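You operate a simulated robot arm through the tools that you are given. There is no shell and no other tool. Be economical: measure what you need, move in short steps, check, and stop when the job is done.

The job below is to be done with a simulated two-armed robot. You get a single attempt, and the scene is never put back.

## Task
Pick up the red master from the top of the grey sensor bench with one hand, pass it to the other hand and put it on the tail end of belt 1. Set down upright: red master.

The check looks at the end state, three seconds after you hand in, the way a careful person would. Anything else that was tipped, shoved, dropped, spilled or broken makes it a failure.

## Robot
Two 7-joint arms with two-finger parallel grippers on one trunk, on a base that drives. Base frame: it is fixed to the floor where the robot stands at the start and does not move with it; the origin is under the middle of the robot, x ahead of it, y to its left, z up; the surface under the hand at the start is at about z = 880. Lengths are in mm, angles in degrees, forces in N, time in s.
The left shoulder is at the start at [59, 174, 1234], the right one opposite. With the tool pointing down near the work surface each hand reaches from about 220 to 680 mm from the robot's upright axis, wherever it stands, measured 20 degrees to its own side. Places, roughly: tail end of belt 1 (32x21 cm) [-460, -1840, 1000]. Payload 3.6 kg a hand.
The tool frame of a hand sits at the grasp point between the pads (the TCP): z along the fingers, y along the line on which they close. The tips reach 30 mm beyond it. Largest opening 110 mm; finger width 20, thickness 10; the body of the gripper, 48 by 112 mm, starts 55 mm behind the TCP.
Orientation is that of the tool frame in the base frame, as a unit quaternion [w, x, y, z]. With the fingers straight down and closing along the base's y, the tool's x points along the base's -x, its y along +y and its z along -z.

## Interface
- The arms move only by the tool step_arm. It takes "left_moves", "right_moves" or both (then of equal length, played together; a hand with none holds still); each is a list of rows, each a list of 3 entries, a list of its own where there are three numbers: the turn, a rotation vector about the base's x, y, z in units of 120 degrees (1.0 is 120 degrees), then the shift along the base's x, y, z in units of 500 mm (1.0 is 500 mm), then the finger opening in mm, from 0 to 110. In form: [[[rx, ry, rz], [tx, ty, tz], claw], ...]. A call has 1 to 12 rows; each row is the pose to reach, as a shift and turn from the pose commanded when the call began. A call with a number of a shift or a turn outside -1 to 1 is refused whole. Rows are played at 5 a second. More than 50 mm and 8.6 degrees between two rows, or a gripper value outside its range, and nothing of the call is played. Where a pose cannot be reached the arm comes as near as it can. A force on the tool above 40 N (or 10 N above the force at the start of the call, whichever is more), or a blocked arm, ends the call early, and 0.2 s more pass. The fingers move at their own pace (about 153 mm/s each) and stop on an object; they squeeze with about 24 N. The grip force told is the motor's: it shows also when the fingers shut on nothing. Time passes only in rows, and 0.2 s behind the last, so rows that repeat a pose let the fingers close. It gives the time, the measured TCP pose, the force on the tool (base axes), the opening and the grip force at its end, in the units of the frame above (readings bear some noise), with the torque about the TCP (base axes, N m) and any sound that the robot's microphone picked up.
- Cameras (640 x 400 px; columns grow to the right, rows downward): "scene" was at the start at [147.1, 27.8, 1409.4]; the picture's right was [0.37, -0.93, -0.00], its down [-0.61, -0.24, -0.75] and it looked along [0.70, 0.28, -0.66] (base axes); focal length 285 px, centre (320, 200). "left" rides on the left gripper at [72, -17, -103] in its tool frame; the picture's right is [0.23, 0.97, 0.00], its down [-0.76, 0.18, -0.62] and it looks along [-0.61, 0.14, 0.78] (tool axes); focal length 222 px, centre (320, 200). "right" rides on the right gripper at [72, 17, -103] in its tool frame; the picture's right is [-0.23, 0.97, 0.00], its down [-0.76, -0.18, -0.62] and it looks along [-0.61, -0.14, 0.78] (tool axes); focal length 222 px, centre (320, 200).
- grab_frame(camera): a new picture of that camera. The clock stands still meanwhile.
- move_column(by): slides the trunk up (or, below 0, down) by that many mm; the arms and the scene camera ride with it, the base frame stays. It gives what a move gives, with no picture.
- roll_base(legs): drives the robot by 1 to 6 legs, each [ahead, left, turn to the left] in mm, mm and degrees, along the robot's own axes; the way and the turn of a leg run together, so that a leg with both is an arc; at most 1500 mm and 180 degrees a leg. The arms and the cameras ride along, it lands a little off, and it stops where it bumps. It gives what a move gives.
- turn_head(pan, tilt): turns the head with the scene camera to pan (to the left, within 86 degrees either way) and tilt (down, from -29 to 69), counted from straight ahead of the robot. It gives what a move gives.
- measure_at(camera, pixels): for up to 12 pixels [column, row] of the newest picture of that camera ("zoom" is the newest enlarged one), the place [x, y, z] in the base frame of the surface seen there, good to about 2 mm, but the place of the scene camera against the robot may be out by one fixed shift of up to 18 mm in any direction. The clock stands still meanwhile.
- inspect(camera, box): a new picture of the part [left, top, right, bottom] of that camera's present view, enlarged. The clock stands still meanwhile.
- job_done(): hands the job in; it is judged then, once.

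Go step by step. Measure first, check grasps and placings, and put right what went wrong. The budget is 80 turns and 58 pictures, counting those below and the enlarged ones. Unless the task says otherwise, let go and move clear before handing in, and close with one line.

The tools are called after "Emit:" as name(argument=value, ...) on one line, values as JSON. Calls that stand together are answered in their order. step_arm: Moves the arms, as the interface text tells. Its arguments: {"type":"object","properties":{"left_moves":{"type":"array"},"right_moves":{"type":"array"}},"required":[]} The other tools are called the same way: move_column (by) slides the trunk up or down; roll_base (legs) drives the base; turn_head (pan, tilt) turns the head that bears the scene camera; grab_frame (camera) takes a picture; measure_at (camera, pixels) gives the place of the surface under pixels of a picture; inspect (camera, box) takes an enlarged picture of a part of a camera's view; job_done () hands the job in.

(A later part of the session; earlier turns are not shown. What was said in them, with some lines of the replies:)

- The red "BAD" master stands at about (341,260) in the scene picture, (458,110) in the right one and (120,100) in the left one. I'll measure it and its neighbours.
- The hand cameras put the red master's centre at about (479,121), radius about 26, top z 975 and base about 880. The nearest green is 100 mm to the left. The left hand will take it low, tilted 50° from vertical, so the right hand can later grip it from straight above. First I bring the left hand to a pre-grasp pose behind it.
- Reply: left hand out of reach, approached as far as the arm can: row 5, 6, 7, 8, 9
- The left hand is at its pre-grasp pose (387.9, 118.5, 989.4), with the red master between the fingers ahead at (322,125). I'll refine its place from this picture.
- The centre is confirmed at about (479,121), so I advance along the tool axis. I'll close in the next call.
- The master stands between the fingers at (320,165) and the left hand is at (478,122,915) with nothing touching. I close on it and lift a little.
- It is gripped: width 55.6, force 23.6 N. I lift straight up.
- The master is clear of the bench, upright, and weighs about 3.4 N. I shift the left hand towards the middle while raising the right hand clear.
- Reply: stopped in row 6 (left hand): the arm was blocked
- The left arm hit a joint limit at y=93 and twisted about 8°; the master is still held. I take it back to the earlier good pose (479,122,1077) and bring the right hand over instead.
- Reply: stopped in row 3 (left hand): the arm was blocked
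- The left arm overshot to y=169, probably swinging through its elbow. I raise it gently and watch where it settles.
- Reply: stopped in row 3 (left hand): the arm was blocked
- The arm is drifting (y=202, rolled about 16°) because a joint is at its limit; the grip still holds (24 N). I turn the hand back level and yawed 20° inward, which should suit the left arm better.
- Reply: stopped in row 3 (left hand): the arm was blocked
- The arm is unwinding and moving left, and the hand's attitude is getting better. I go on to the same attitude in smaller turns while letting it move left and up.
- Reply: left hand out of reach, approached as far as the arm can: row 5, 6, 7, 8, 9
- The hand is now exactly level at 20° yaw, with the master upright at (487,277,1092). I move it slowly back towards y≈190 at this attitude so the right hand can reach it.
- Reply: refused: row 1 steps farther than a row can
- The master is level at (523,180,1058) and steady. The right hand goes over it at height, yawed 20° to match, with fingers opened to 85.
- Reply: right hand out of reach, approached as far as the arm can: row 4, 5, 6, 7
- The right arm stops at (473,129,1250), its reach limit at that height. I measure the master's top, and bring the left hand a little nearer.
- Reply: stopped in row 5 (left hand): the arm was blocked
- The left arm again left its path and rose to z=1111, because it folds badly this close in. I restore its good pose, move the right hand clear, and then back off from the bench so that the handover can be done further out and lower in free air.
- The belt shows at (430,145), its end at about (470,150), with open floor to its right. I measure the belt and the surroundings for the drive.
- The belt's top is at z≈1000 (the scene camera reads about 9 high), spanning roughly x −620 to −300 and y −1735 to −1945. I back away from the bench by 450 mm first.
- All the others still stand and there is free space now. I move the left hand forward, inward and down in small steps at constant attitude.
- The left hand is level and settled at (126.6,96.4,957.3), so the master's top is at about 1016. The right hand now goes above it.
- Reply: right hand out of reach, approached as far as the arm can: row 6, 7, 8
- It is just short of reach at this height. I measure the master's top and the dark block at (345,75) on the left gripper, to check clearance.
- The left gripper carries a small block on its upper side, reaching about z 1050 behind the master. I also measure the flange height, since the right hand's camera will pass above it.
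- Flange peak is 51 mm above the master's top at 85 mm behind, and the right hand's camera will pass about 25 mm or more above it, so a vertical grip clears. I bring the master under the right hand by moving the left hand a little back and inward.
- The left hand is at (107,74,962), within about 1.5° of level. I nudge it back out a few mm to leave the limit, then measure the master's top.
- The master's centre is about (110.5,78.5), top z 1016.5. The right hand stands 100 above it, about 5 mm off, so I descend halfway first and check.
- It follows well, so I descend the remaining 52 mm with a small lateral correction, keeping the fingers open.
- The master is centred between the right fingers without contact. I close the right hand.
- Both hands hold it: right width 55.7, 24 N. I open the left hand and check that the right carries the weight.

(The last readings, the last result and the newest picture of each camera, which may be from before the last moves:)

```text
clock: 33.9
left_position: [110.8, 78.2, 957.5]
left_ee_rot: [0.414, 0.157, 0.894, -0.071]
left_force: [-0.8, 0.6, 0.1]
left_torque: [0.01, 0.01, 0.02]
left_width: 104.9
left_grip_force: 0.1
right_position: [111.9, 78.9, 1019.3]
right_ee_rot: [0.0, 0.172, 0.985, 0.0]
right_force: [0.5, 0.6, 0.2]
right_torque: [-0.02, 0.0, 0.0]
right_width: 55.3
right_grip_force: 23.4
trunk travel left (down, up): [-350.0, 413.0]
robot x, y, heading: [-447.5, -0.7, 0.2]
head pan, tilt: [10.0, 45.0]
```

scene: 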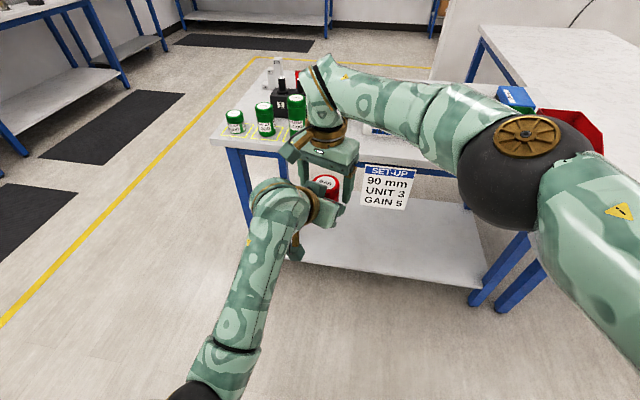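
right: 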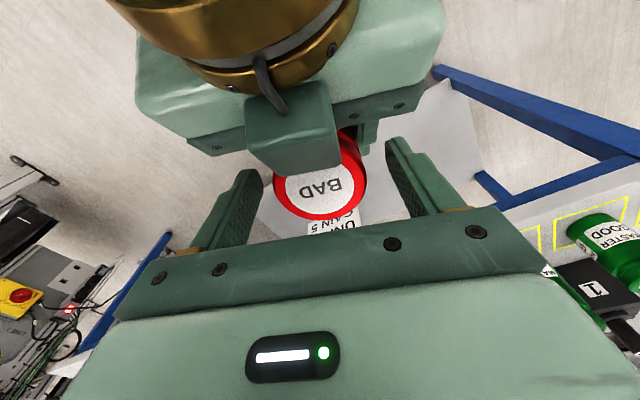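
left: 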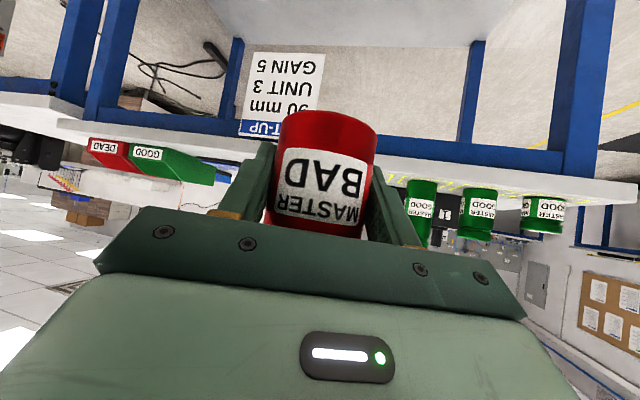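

The right hand's vertical force reads 0.2 N although its fingers stay at 55.3 under grip. I look to be sure before moving.

Emit:
grab_frame(camera="right")

Emit:
grab_frame(camera="left")

```text
27 pictures are left
```

right: 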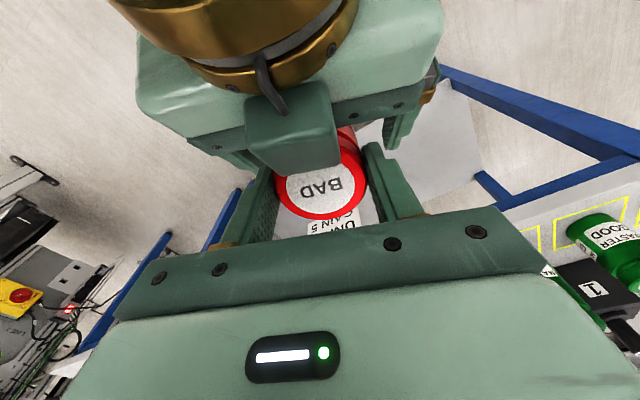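

```text
26 pictures are left
```

left: 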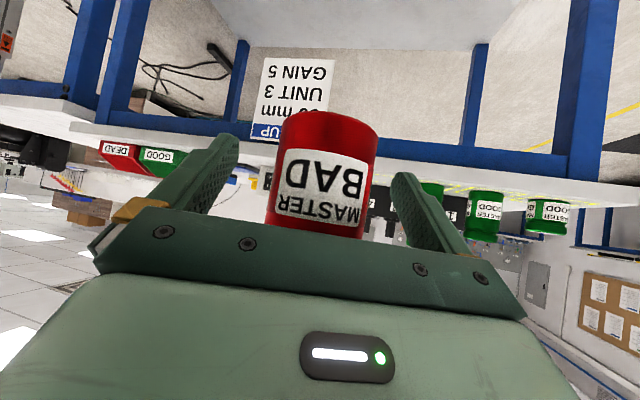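

The right hand holds the master upright and the left fingers are clear on both sides. I withdraw the left hand: straight back first, then down and out.

Emit:
step_arm(left_moves=[[[0, 0, 0], [-0.028, 0.01, 0], 105], [[0, 0, 0], [-0.06, 0.03, -0.03], 105], [[0, 0, 0], [-0.09, 0.06, -0.07], 105], [[0, 0, 0], [-0.11, 0.12, -0.12], 105], [[0, 0, 0], [-0.12, 0.2, -0.14], 105], [[0, 0, 0], [-0.12, 0.28, -0.14], 105]])

Emit:
grab_frame(camera="right")

Emit:
grab_frame(camera="scene")

```text
clock: 35.3
left_position: [51.2, 218.0, 889.8]
left_ee_rot: [0.413, 0.158, 0.894, -0.073]
left_force: [0.0, 0.8, 0.4]
left_torque: [-0.02, 0.02, 0.0]
left_width: 104.9
left_grip_force: 0.0
right_position: [112.0, 79.4, 1019.0]
right_ee_rot: [0.0, 0.173, 0.985, 0.001]
right_force: [0.8, -0.6, 0.2]
right_torque: [-0.02, 0.0, -0.01]
right_width: 55.8
right_grip_force: 24.6
trunk travel left (down, up): [-350.0, 413.0]
robot x, y, heading: [-447.0, -0.0, -0.3]
head pan, tilt: [10.0, 45.0]
```

```text
25 pictures are left
```

right: 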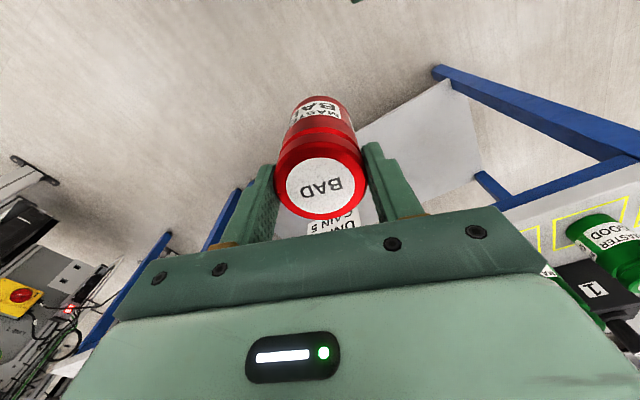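

```text
24 pictures are left
```

scene: 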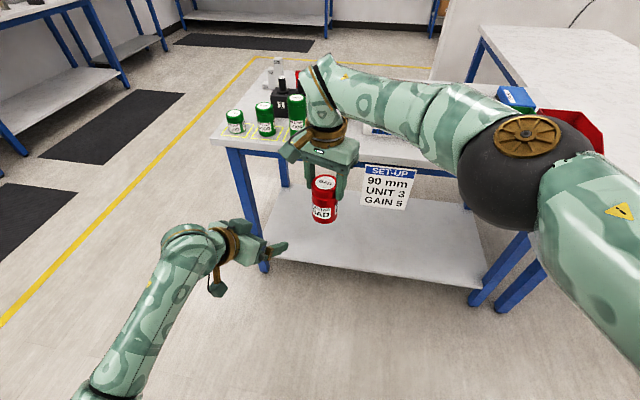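

The handover worked: the right hand holds the master upright from above and the left is clear. I bring the right hand to a carrying pose and return the left to its upright starting attitude.

Emit:
step_arm(left_moves=[[[0.0104, 0.0588, 0.0223], [-0.019, 0.037, 0.064], 105], [[0.0207, 0.1176, 0.0446], [-0.038, 0.073, 0.128], 105], [[0.0311, 0.1764, 0.0669], [-0.057, 0.11, 0.192], 105], [[0.0415, 0.2351, 0.0891], [-0.077, 0.146, 0.256], 105], [[0.0519, 0.2939, 0.1114], [-0.096, 0.183, 0.32], 105], [[0.0622, 0.3527, 0.1337], [-0.115, 0.219, 0.384], 105], [[0.0726, 0.4115, 0.156], [-0.134, 0.256, 0.448], 105], [[0.0726, 0.4115, 0.156], [-0.134, 0.256, 0.448], 105]], right_moves=[[[0, 0, 0.024], [-0.014, -0.06, 0.043], 30], [[0, 0, 0.048], [-0.029, -0.12, 0.086], 30], [[0, 0, 0.072], [-0.043, -0.18, 0.129], 30], [[0, 0, 0.096], [-0.057, -0.24, 0.171], 30], [[0, 0, 0.12], [-0.071, -0.3, 0.214], 30], [[0, 0, 0.144], [-0.086, -0.36, 0.257], 30], [[0, 0, 0.1667], [-0.1, -0.42, 0.3], 30], [[0, 0, 0.1667], [-0.1, -0.42, 0.3], 30]])

```text
clock: 37.1
left_position: [-15.6, 346.2, 1111.6]
left_ee_rot: [-0.003, -0.001, 1.0, 0.001]
left_force: [-0.3, -0.2, 0.7]
left_torque: [0.02, 0.04, 0.0]
left_width: 105.2
left_grip_force: 0.0
right_position: [63.3, -129.6, 1170.1]
right_ee_rot: [-0.001, -0.001, 1.0, 0.001]
right_force: [0.2, 0.2, -4.1]
right_torque: [0.02, 0.02, -0.02]
right_width: 55.7
right_grip_force: 24.0
trunk travel left (down, up): [-350.0, 413.0]
robot x, y, heading: [-448.3, -1.0, -0.1]
head pan, tilt: [10.0, 45.0]
```

The right hand carries 4 N at (63,−130,1170), upright. I draw the left hand in closer so that it won't reach over the line equipment.

Emit:
step_arm(left_moves=[[[0, 0, 0], [-0.07, 0, 0.02], 60], [[0, 0, 0], [-0.14, 0, 0.04], 40], [[0, 0, 0], [-0.21, 0, 0.06], 40], [[0, 0, 0], [-0.28, 0, 0.08], 40], [[0, 0, 0], [-0.32, 0, 0.08], 40], [[0, 0, 0], [-0.32, 0, 0.08], 40]])

Emit:
turn_head(pan=-86, tilt=35)

Emit:
grab_frame(camera="scene")

```text
clock: 38.5
left_position: [-176.4, 347.2, 1150.9]
left_ee_rot: [-0.002, 0.001, 1.0, 0.001]
left_force: [-0.3, -0.3, -0.6]
left_torque: [0.0, -0.01, 0.01]
left_width: 39.9
left_grip_force: 0.1
right_position: [61.3, -130.9, 1170.8]
right_ee_rot: [0.0, -0.001, 1.0, 0.001]
right_force: [0.0, 0.6, -3.7]
right_torque: [0.03, 0.0, -0.03]
right_width: 55.4
right_grip_force: 23.9
trunk travel left (down, up): [-350.0, 413.0]
robot x, y, heading: [-446.2, -0.9, -0.2]
head pan, tilt: [10.0, 45.0]
```

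```text
clock: 40.3
left_position: [-174.5, 346.4, 1150.8]
left_ee_rot: [-0.002, 0.0, 1.0, 0.001]
left_force: [-0.3, -0.9, 0.3]
left_torque: [0.01, -0.01, -0.02]
left_width: 39.7
left_grip_force: 0.0
right_position: [60.8, -130.6, 1171.7]
right_ee_rot: [-0.001, -0.001, 1.0, 0.001]
right_force: [0.9, -0.2, -3.1]
right_torque: [0.0, 0.04, 0.01]
right_width: 55.6
right_grip_force: 24.1
trunk travel left (down, up): [-350.0, 413.0]
robot x, y, heading: [-448.7, -0.7, -0.1]
head pan, tilt: [-85.9, 35.0]
```

```text
23 pictures are left
```

scene: 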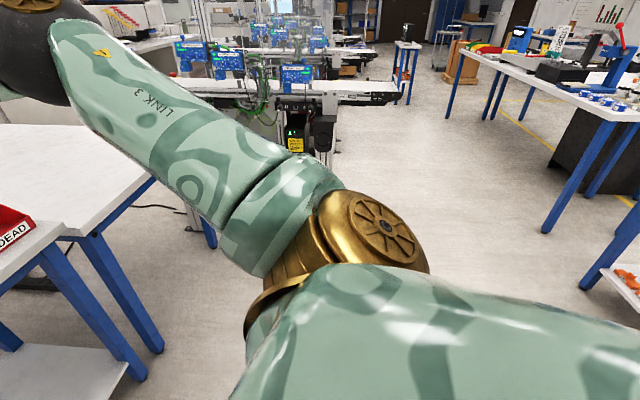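

The floor ahead of the belt is clear, with a white table on the left side at (100,230). I measure its edges and the belt end before driving.

Emit:
measure_at(camera="scene", pixels=[[92, 238], [145, 185], [158, 348], [215, 245], [395, 92], [370, 92], [540, 230], [585, 290], [400, 105], [325, 110]])

Emit:
roll_base(legs=[[0, 0, -90]])

Emit:
turn_head(pan=0, tilt=25)

Emit:
grab_frame(camera="scene")

```text
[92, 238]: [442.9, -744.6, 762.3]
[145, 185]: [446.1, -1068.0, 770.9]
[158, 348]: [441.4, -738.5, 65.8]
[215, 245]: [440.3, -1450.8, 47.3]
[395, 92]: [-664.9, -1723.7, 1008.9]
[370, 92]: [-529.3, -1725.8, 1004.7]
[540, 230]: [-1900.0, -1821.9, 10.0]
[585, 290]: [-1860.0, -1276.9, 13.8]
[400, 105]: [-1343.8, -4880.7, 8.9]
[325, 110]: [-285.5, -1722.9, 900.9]
```

```text
clock: 44.5
left_position: [-97.2, -266.8, 1151.7]
left_ee_rot: [0.001, 0.703, 0.711, 0.003]
left_force: [-0.7, 0.7, 0.4]
left_torque: [0.02, 0.01, 0.01]
left_width: 40.0
left_grip_force: 0.1
right_position: [-571.0, -510.2, 1170.6]
right_ee_rot: [0.0, 0.702, 0.712, 0.002]
right_force: [0.2, -0.1, -3.8]
right_torque: [0.0, -0.01, 0.01]
right_width: 55.3
right_grip_force: 24.1
trunk travel left (down, up): [-350.0, 413.0]
robot x, y, heading: [-448.6, -2.9, -89.3]
head pan, tilt: [-85.9, 35.0]
```

```text
clock: 46.1
left_position: [-97.0, -267.5, 1150.7]
left_ee_rot: [0.0, 0.704, 0.71, 0.002]
left_force: [0.3, 0.4, -0.7]
left_torque: [-0.01, -0.01, 0.01]
left_width: 39.8
left_grip_force: 0.1
right_position: [-572.8, -510.0, 1171.4]
right_ee_rot: [0.001, 0.703, 0.712, 0.001]
right_force: [0.3, -0.1, -3.7]
right_torque: [0.04, 0.03, -0.01]
right_width: 55.7
right_grip_force: 23.7
trunk travel left (down, up): [-350.0, 413.0]
robot x, y, heading: [-450.9, 0.9, -89.2]
head pan, tilt: [0.0, 25.0]
```

```text
22 pictures are left
```

scene: 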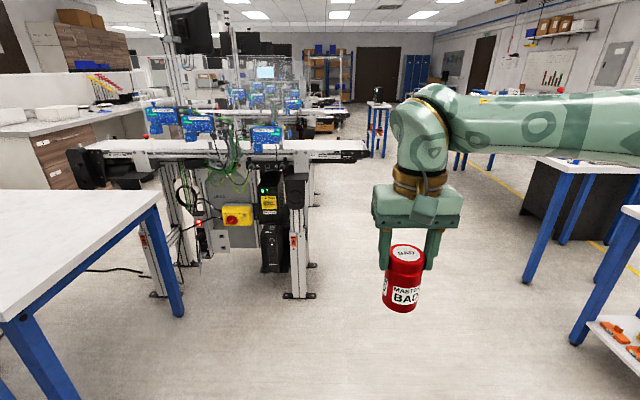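

The way is clear; the belt tail is at about (340,147) ahead. I drive 1100 ahead and 45 left, turning 0.8° to the right, to stop short of the belt.

Emit:
roll_base(legs=[[1100, 45, -0.8]])

Emit:
turn_head(pan=-5, tilt=38)

Emit:
grab_frame(camera="scene")

Emit:
grab_frame(camera="right")

```text
clock: 51.8
left_position: [-41.3, -1379.8, 1151.2]
left_ee_rot: [0.0, 0.705, 0.709, 0.003]
left_force: [0.4, -0.3, -0.7]
left_torque: [-0.02, -0.05, 0.0]
left_width: 40.0
left_grip_force: 0.1
right_position: [-515.4, -1621.6, 1170.0]
right_ee_rot: [0.0, 0.703, 0.711, 0.001]
right_force: [-0.1, 0.2, -3.1]
right_torque: [0.0, -0.02, -0.02]
right_width: 55.6
right_grip_force: 23.5
trunk travel left (down, up): [-350.0, 413.0]
robot x, y, heading: [-389.6, -1110.2, -89.3]
head pan, tilt: [0.0, 25.0]
```

```text
clock: 52.5
left_position: [-40.6, -1379.4, 1152.1]
left_ee_rot: [-0.001, 0.705, 0.709, 0.003]
left_force: [0.0, -0.2, -0.2]
left_torque: [-0.02, 0.0, -0.02]
left_width: 39.8
left_grip_force: 0.0
right_position: [-516.3, -1618.8, 1169.5]
right_ee_rot: [0.0, 0.703, 0.711, 0.001]
right_force: [0.6, 0.8, -3.3]
right_torque: [0.01, 0.01, 0.02]
right_width: 55.6
right_grip_force: 23.5
trunk travel left (down, up): [-350.0, 413.0]
robot x, y, heading: [-390.9, -1109.9, -89.6]
head pan, tilt: [-5.0, 38.0]
```

```text
21 pictures are left
```

scene: 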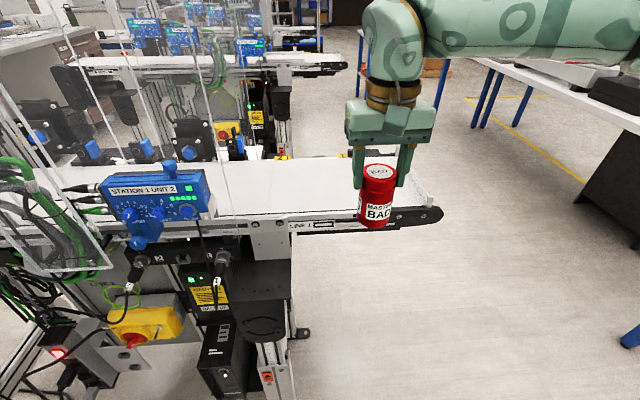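

```text
20 pictures are left
```

right: 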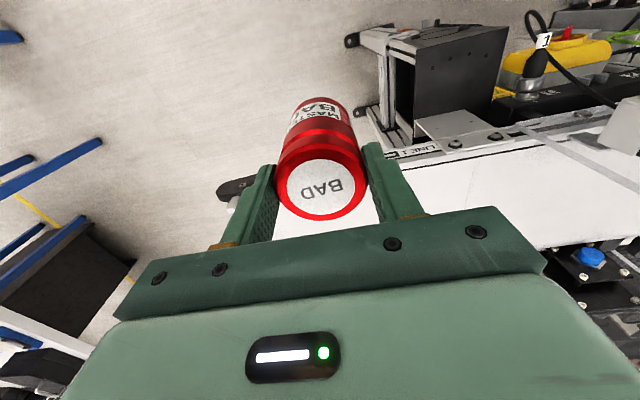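

The master hangs in front of the belt tail. I measure the belt surface with both cameras, and the unit on the left for clearance.

Emit:
measure_at(camera="right", pixels=[[440, 190], [500, 180], [520, 230], [310, 235], [415, 152], [240, 185], [590, 210], [600, 255]])

Emit:
measure_at(camera="scene", pixels=[[250, 190], [300, 200], [300, 165], [330, 180], [430, 200], [425, 175], [165, 165], [210, 205], [100, 170], [300, 217], [341, 155], [285, 157]])

Emit:
inspect(camera="scene", box=[200, 130, 460, 250])

```text
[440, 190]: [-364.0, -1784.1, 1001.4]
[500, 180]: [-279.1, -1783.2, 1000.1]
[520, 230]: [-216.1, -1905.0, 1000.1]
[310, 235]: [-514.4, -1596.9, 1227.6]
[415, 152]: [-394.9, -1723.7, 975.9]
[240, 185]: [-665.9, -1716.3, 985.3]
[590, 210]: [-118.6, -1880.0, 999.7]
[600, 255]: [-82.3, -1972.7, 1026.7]
```

```text
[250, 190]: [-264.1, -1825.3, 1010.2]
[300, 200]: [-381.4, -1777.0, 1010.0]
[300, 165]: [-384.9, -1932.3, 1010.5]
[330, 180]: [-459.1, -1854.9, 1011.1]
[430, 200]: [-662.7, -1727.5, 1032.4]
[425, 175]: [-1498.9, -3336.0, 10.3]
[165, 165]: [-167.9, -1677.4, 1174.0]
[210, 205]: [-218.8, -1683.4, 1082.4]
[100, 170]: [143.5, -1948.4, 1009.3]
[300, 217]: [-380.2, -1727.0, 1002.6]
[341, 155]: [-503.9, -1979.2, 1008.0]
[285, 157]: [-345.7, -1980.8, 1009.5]
```

```text
2.46 times, centred on (330, 190) of scene
```

zoom: 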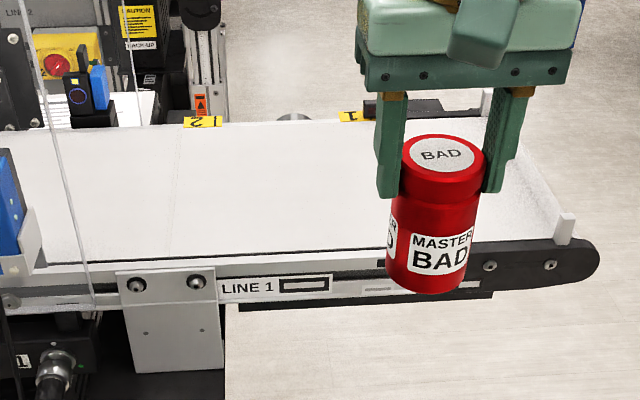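

Belt surface is z=1000, spanning y −1735 to −1975, and the guard starts near x −330. I drive 120 more, then extend the right arm to about (−490,−1845).

Emit:
roll_base(legs=[[120, 0, 0]])

Emit:
step_arm(right_moves=[[[0, 0, 0], [0.015, -0.05, 0], 30], [[0, 0, 0], [0.03, -0.1, 0], 30], [[0, 0, 0], [0.045, -0.15, -0.02], 30], [[0, 0, 0], [0.05, -0.2, -0.04], 30], [[0, 0, 0], [0.05, -0.2, -0.06], 30], [[0, 0, 0], [0.05, -0.2, -0.06], 30]])

Emit:
grab_frame(camera="scene")

```text
clock: 53.7
left_position: [-39.2, -1499.6, 1150.5]
left_ee_rot: [0.0, 0.706, 0.709, 0.002]
left_force: [-0.4, -0.5, 0.5]
left_torque: [0.02, -0.03, 0.0]
left_width: 40.0
left_grip_force: 0.0
right_position: [-515.9, -1740.0, 1170.8]
right_ee_rot: [0.0, 0.705, 0.709, 0.002]
right_force: [0.4, -1.0, -3.2]
right_torque: [0.01, -0.04, 0.03]
right_width: 55.5
right_grip_force: 23.7
trunk travel left (down, up): [-350.0, 413.0]
robot x, y, heading: [-389.1, -1232.8, -89.7]
head pan, tilt: [-5.0, 38.0]
```

```text
clock: 55.1
left_position: [-39.5, -1498.4, 1151.8]
left_ee_rot: [0.0, 0.706, 0.708, 0.002]
left_force: [-0.8, 0.7, 0.2]
left_torque: [0.01, 0.01, -0.01]
left_width: 39.9
left_grip_force: 0.1
right_position: [-501.9, -1815.3, 1151.8]
right_ee_rot: [0.001, 0.705, 0.709, 0.001]
right_force: [0.4, -0.5, -2.1]
right_torque: [-0.03, -0.02, 0.01]
right_width: 55.4
right_grip_force: 24.6
right hand out of reach, approached as far as the arm can: row 3, 4, 5, 6
trunk travel left (down, up): [-350.0, 413.0]
robot x, y, heading: [-386.8, -1230.7, -89.6]
head pan, tilt: [-5.0, 38.0]
```

```text
18 pictures are left
```

scene: 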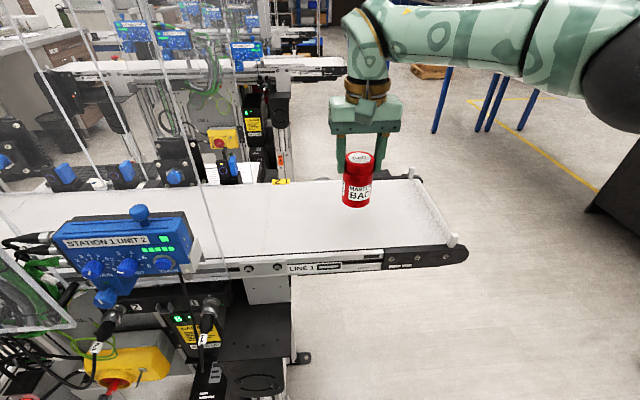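

The master is over the tail end at (−502,−1815), 80 mm in from the near edge. I lower it to about 8 mm above the belt, easing 20 mm further in.

Emit:
step_arm(right_moves=[[[0, 0, 0], [0, -0.01, -0.03], 30], [[0, 0, 0], [0, -0.03, -0.06], 30], [[0, 0, 0], [0, -0.04, -0.08], 30], [[0, 0, 0], [0, -0.04, -0.08], 30]])

Emit:
inspect(camera="scene", box=[280, 80, 480, 280])

```text
clock: 56.1
left_position: [-40.6, -1497.9, 1151.4]
left_ee_rot: [-0.001, 0.705, 0.71, 0.002]
left_force: [-0.1, 0.1, -0.2]
left_torque: [0.0, 0.02, -0.02]
left_width: 40.0
left_grip_force: 0.0
right_position: [-509.2, -1829.2, 1111.0]
right_ee_rot: [0.0, 0.705, 0.709, 0.001]
right_force: [0.0, -0.7, -3.6]
right_torque: [0.01, 0.0, 0.01]
right_width: 55.6
right_grip_force: 23.9
right hand out of reach, approached as far as the arm can: row 2, 3, 4
trunk travel left (down, up): [-350.0, 413.0]
robot x, y, heading: [-388.4, -1229.6, -89.6]
head pan, tilt: [-5.0, 38.0]
```

```text
2.00 times, centred on (380, 180) of scene
```

zoom: 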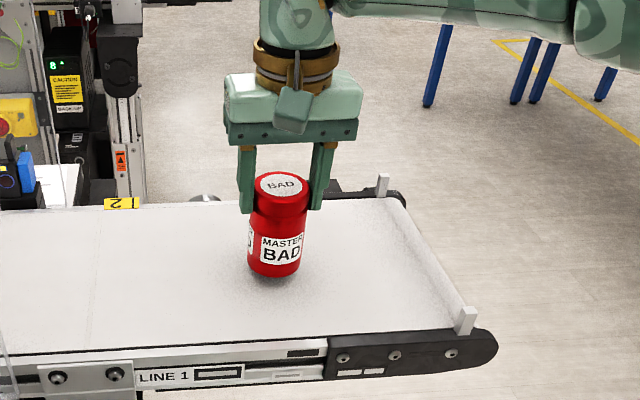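

It hangs about 13 mm above the belt, upright. I lower in small steps and watch the force.

Emit:
step_arm(right_moves=[[[0, 0, 0], [0, 0, -0.006], 30], [[0, 0, 0], [0, 0, -0.012], 30], [[0, 0, 0], [0, 0, -0.018], 30], [[0, 0, 0], [0, 0, -0.018], 30]])

```text
clock: 57.1
left_position: [-39.7, -1498.5, 1151.7]
left_ee_rot: [0.001, 0.705, 0.709, 0.002]
left_force: [0.0, 1.0, -0.3]
left_torque: [0.03, -0.01, -0.02]
left_width: 39.8
left_grip_force: 0.0
right_position: [-508.7, -1827.5, 1102.0]
right_ee_rot: [0.0, 0.705, 0.71, 0.002]
right_force: [-0.1, 0.2, -2.9]
right_torque: [-0.01, 0.02, 0.02]
right_width: 55.6
right_grip_force: 23.5
trunk travel left (down, up): [-350.0, 413.0]
robot x, y, heading: [-387.6, -1228.5, -89.8]
head pan, tilt: [-5.0, 38.0]
```

Emit:
step_arm(right_moves=[[[0, 0, 0], [0, 0, -0.003], 30], [[0, 0, 0], [0, 0, -0.005], 30], [[0, 0, 0], [0, 0, -0.007], 30], [[0, 0, 0], [0, 0, -0.007], 30]])

```text
clock: 58.1
left_position: [-39.1, -1498.9, 1152.0]
left_ee_rot: [0.0, 0.705, 0.709, 0.003]
left_force: [0.0, 0.4, -0.7]
left_torque: [0.04, 0.0, -0.01]
left_width: 39.9
left_grip_force: 0.0
right_position: [-508.7, -1828.6, 1099.3]
right_ee_rot: [0.0, 0.704, 0.71, 0.001]
right_force: [-0.8, -1.0, -2.7]
right_torque: [-0.01, -0.01, 0.02]
right_width: 55.4
right_grip_force: 23.7
trunk travel left (down, up): [-350.0, 413.0]
robot x, y, heading: [-387.4, -1232.4, -89.6]
head pan, tilt: [-5.0, 38.0]
```

No contact yet at 1099 (force −2.7 N), so I go down a little more.

Emit:
step_arm(right_moves=[[[0, 0, 0], [0, 0, -0.002], 30], [[0, 0, 0], [0, 0, -0.004], 30], [[0, 0, 0], [0, 0, -0.005], 30], [[0, 0, 0], [0, 0, -0.005], 30]])

```text
clock: 59.1
left_position: [-40.8, -1498.9, 1152.6]
left_ee_rot: [0.001, 0.706, 0.709, 0.001]
left_force: [-1.0, -0.1, 0.4]
left_torque: [-0.02, 0.0, -0.04]
left_width: 40.1
left_grip_force: 0.1
right_position: [-508.7, -1827.4, 1097.7]
right_ee_rot: [0.002, 0.704, 0.71, -0.001]
right_force: [-2.5, -2.8, 12.7]
right_torque: [-0.65, 0.28, -0.13]
right_width: 55.4
right_grip_force: 23.6
trunk travel left (down, up): [-350.0, 413.0]
robot x, y, heading: [-387.4, -1228.8, -89.9]
head pan, tilt: [-5.0, 38.0]
```

It touches down (force rose to +12.7 N at 1097.7). I ease up 1 mm and open gradually.

Emit:
step_arm(right_moves=[[[0, 0, 0], [0, 0, 0.002], 30], [[0, 0, 0], [0, 0, 0.002], 56], [[0, 0, 0], [0, 0, 0.002], 60], [[0, 0, 0], [0, 0, 0.002], 70], [[0, 0, 0], [0, 0, 0.002], 85], [[0, 0, 0], [0, 0, 0.002], 85]])

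Emit:
grab_frame(camera="right")

```text
clock: 60.5
left_position: [-40.4, -1498.5, 1151.5]
left_ee_rot: [0.0, 0.705, 0.709, 0.002]
left_force: [-0.6, 0.7, 0.8]
left_torque: [-0.02, 0.01, -0.02]
left_width: 40.0
left_grip_force: 0.0
right_position: [-509.1, -1827.6, 1097.3]
right_ee_rot: [0.001, 0.705, 0.71, 0.001]
right_force: [0.0, 0.9, -0.5]
right_torque: [-0.01, 0.02, -0.03]
right_width: 84.9
right_grip_force: 0.2
trunk travel left (down, up): [-350.0, 413.0]
robot x, y, heading: [-394.6, -1233.4, -89.6]
head pan, tilt: [-5.0, 38.0]
```

```text
16 pictures are left
```

right: 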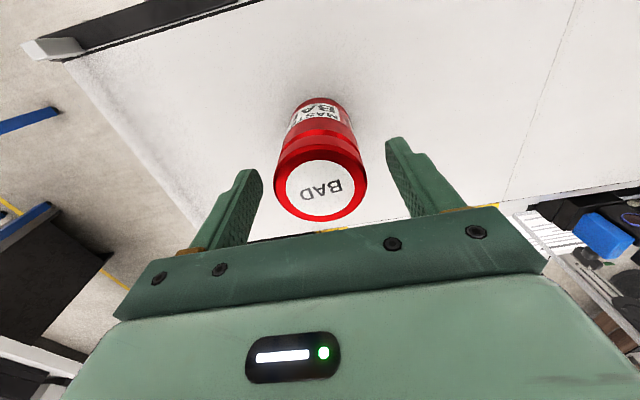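

The master stands free between the open fingers. I lift the hand straight up and then draw back.

Emit:
step_arm(right_moves=[[[0, 0, 0], [0, 0.005, 0.04], 90], [[0, 0, 0], [0, 0.015, 0.09], 90], [[0, 0, 0], [0, 0.04, 0.16], 90], [[0, 0, 0], [0, 0.1, 0.2], 90], [[0, 0, 0], [0, 0.18, 0.22], 90], [[0, 0, 0], [0, 0.26, 0.22], 90]])

Emit:
grab_frame(camera="scene")

```text
clock: 61.9
left_position: [-39.9, -1497.3, 1151.6]
left_ee_rot: [0.0, 0.705, 0.709, 0.002]
left_force: [0.0, 0.3, 0.2]
left_torque: [0.02, -0.02, 0.02]
left_width: 40.0
left_grip_force: 0.0
right_position: [-507.5, -1696.9, 1205.9]
right_ee_rot: [0.001, 0.704, 0.71, 0.001]
right_force: [0.4, -0.1, -0.6]
right_torque: [-0.08, -0.03, 0.01]
right_width: 90.1
right_grip_force: 0.0
right hand out of reach, approached as far as the arm can: row 2, 3
trunk travel left (down, up): [-350.0, 413.0]
robot x, y, heading: [-388.0, -1232.4, -89.7]
head pan, tilt: [-5.0, 38.0]
```

```text
15 pictures are left
```

scene: 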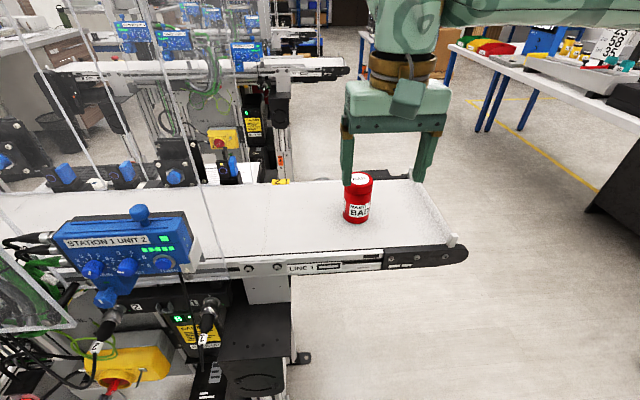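

The master stands upright on the belt tail at (358,200), and the hand is clear. A last measurement before handing in.

Emit:
measure_at(camera="scene", pixels=[[360, 180], [357, 215], [357, 228]])

Emit:
inspect(camera="scene", box=[300, 150, 420, 250])

```text
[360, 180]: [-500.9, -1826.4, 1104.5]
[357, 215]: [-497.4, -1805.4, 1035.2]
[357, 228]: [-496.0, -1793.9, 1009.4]
```

```text
4.00 times, centred on (360, 200) of scene
```

zoom: 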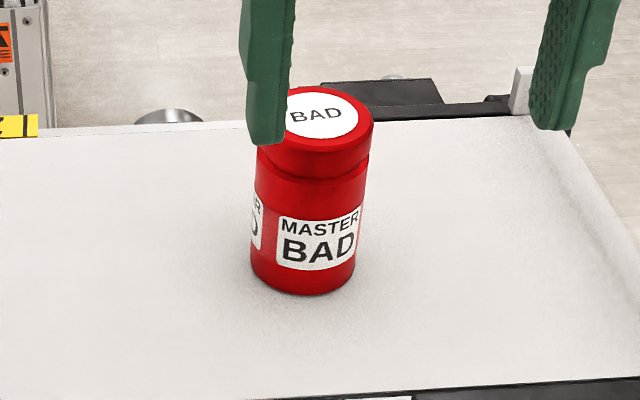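

The master is upright and at rest at about (−505,−1827) on the tail end of belt 1, and both hands are clear. I hand in.

Emit:
job_done()

```text
The job is handed in.
```

The red master was picked up with the left hand, passed to the right hand and set down upright on the tail end of belt 1. I saw nothing else tipped or moved.
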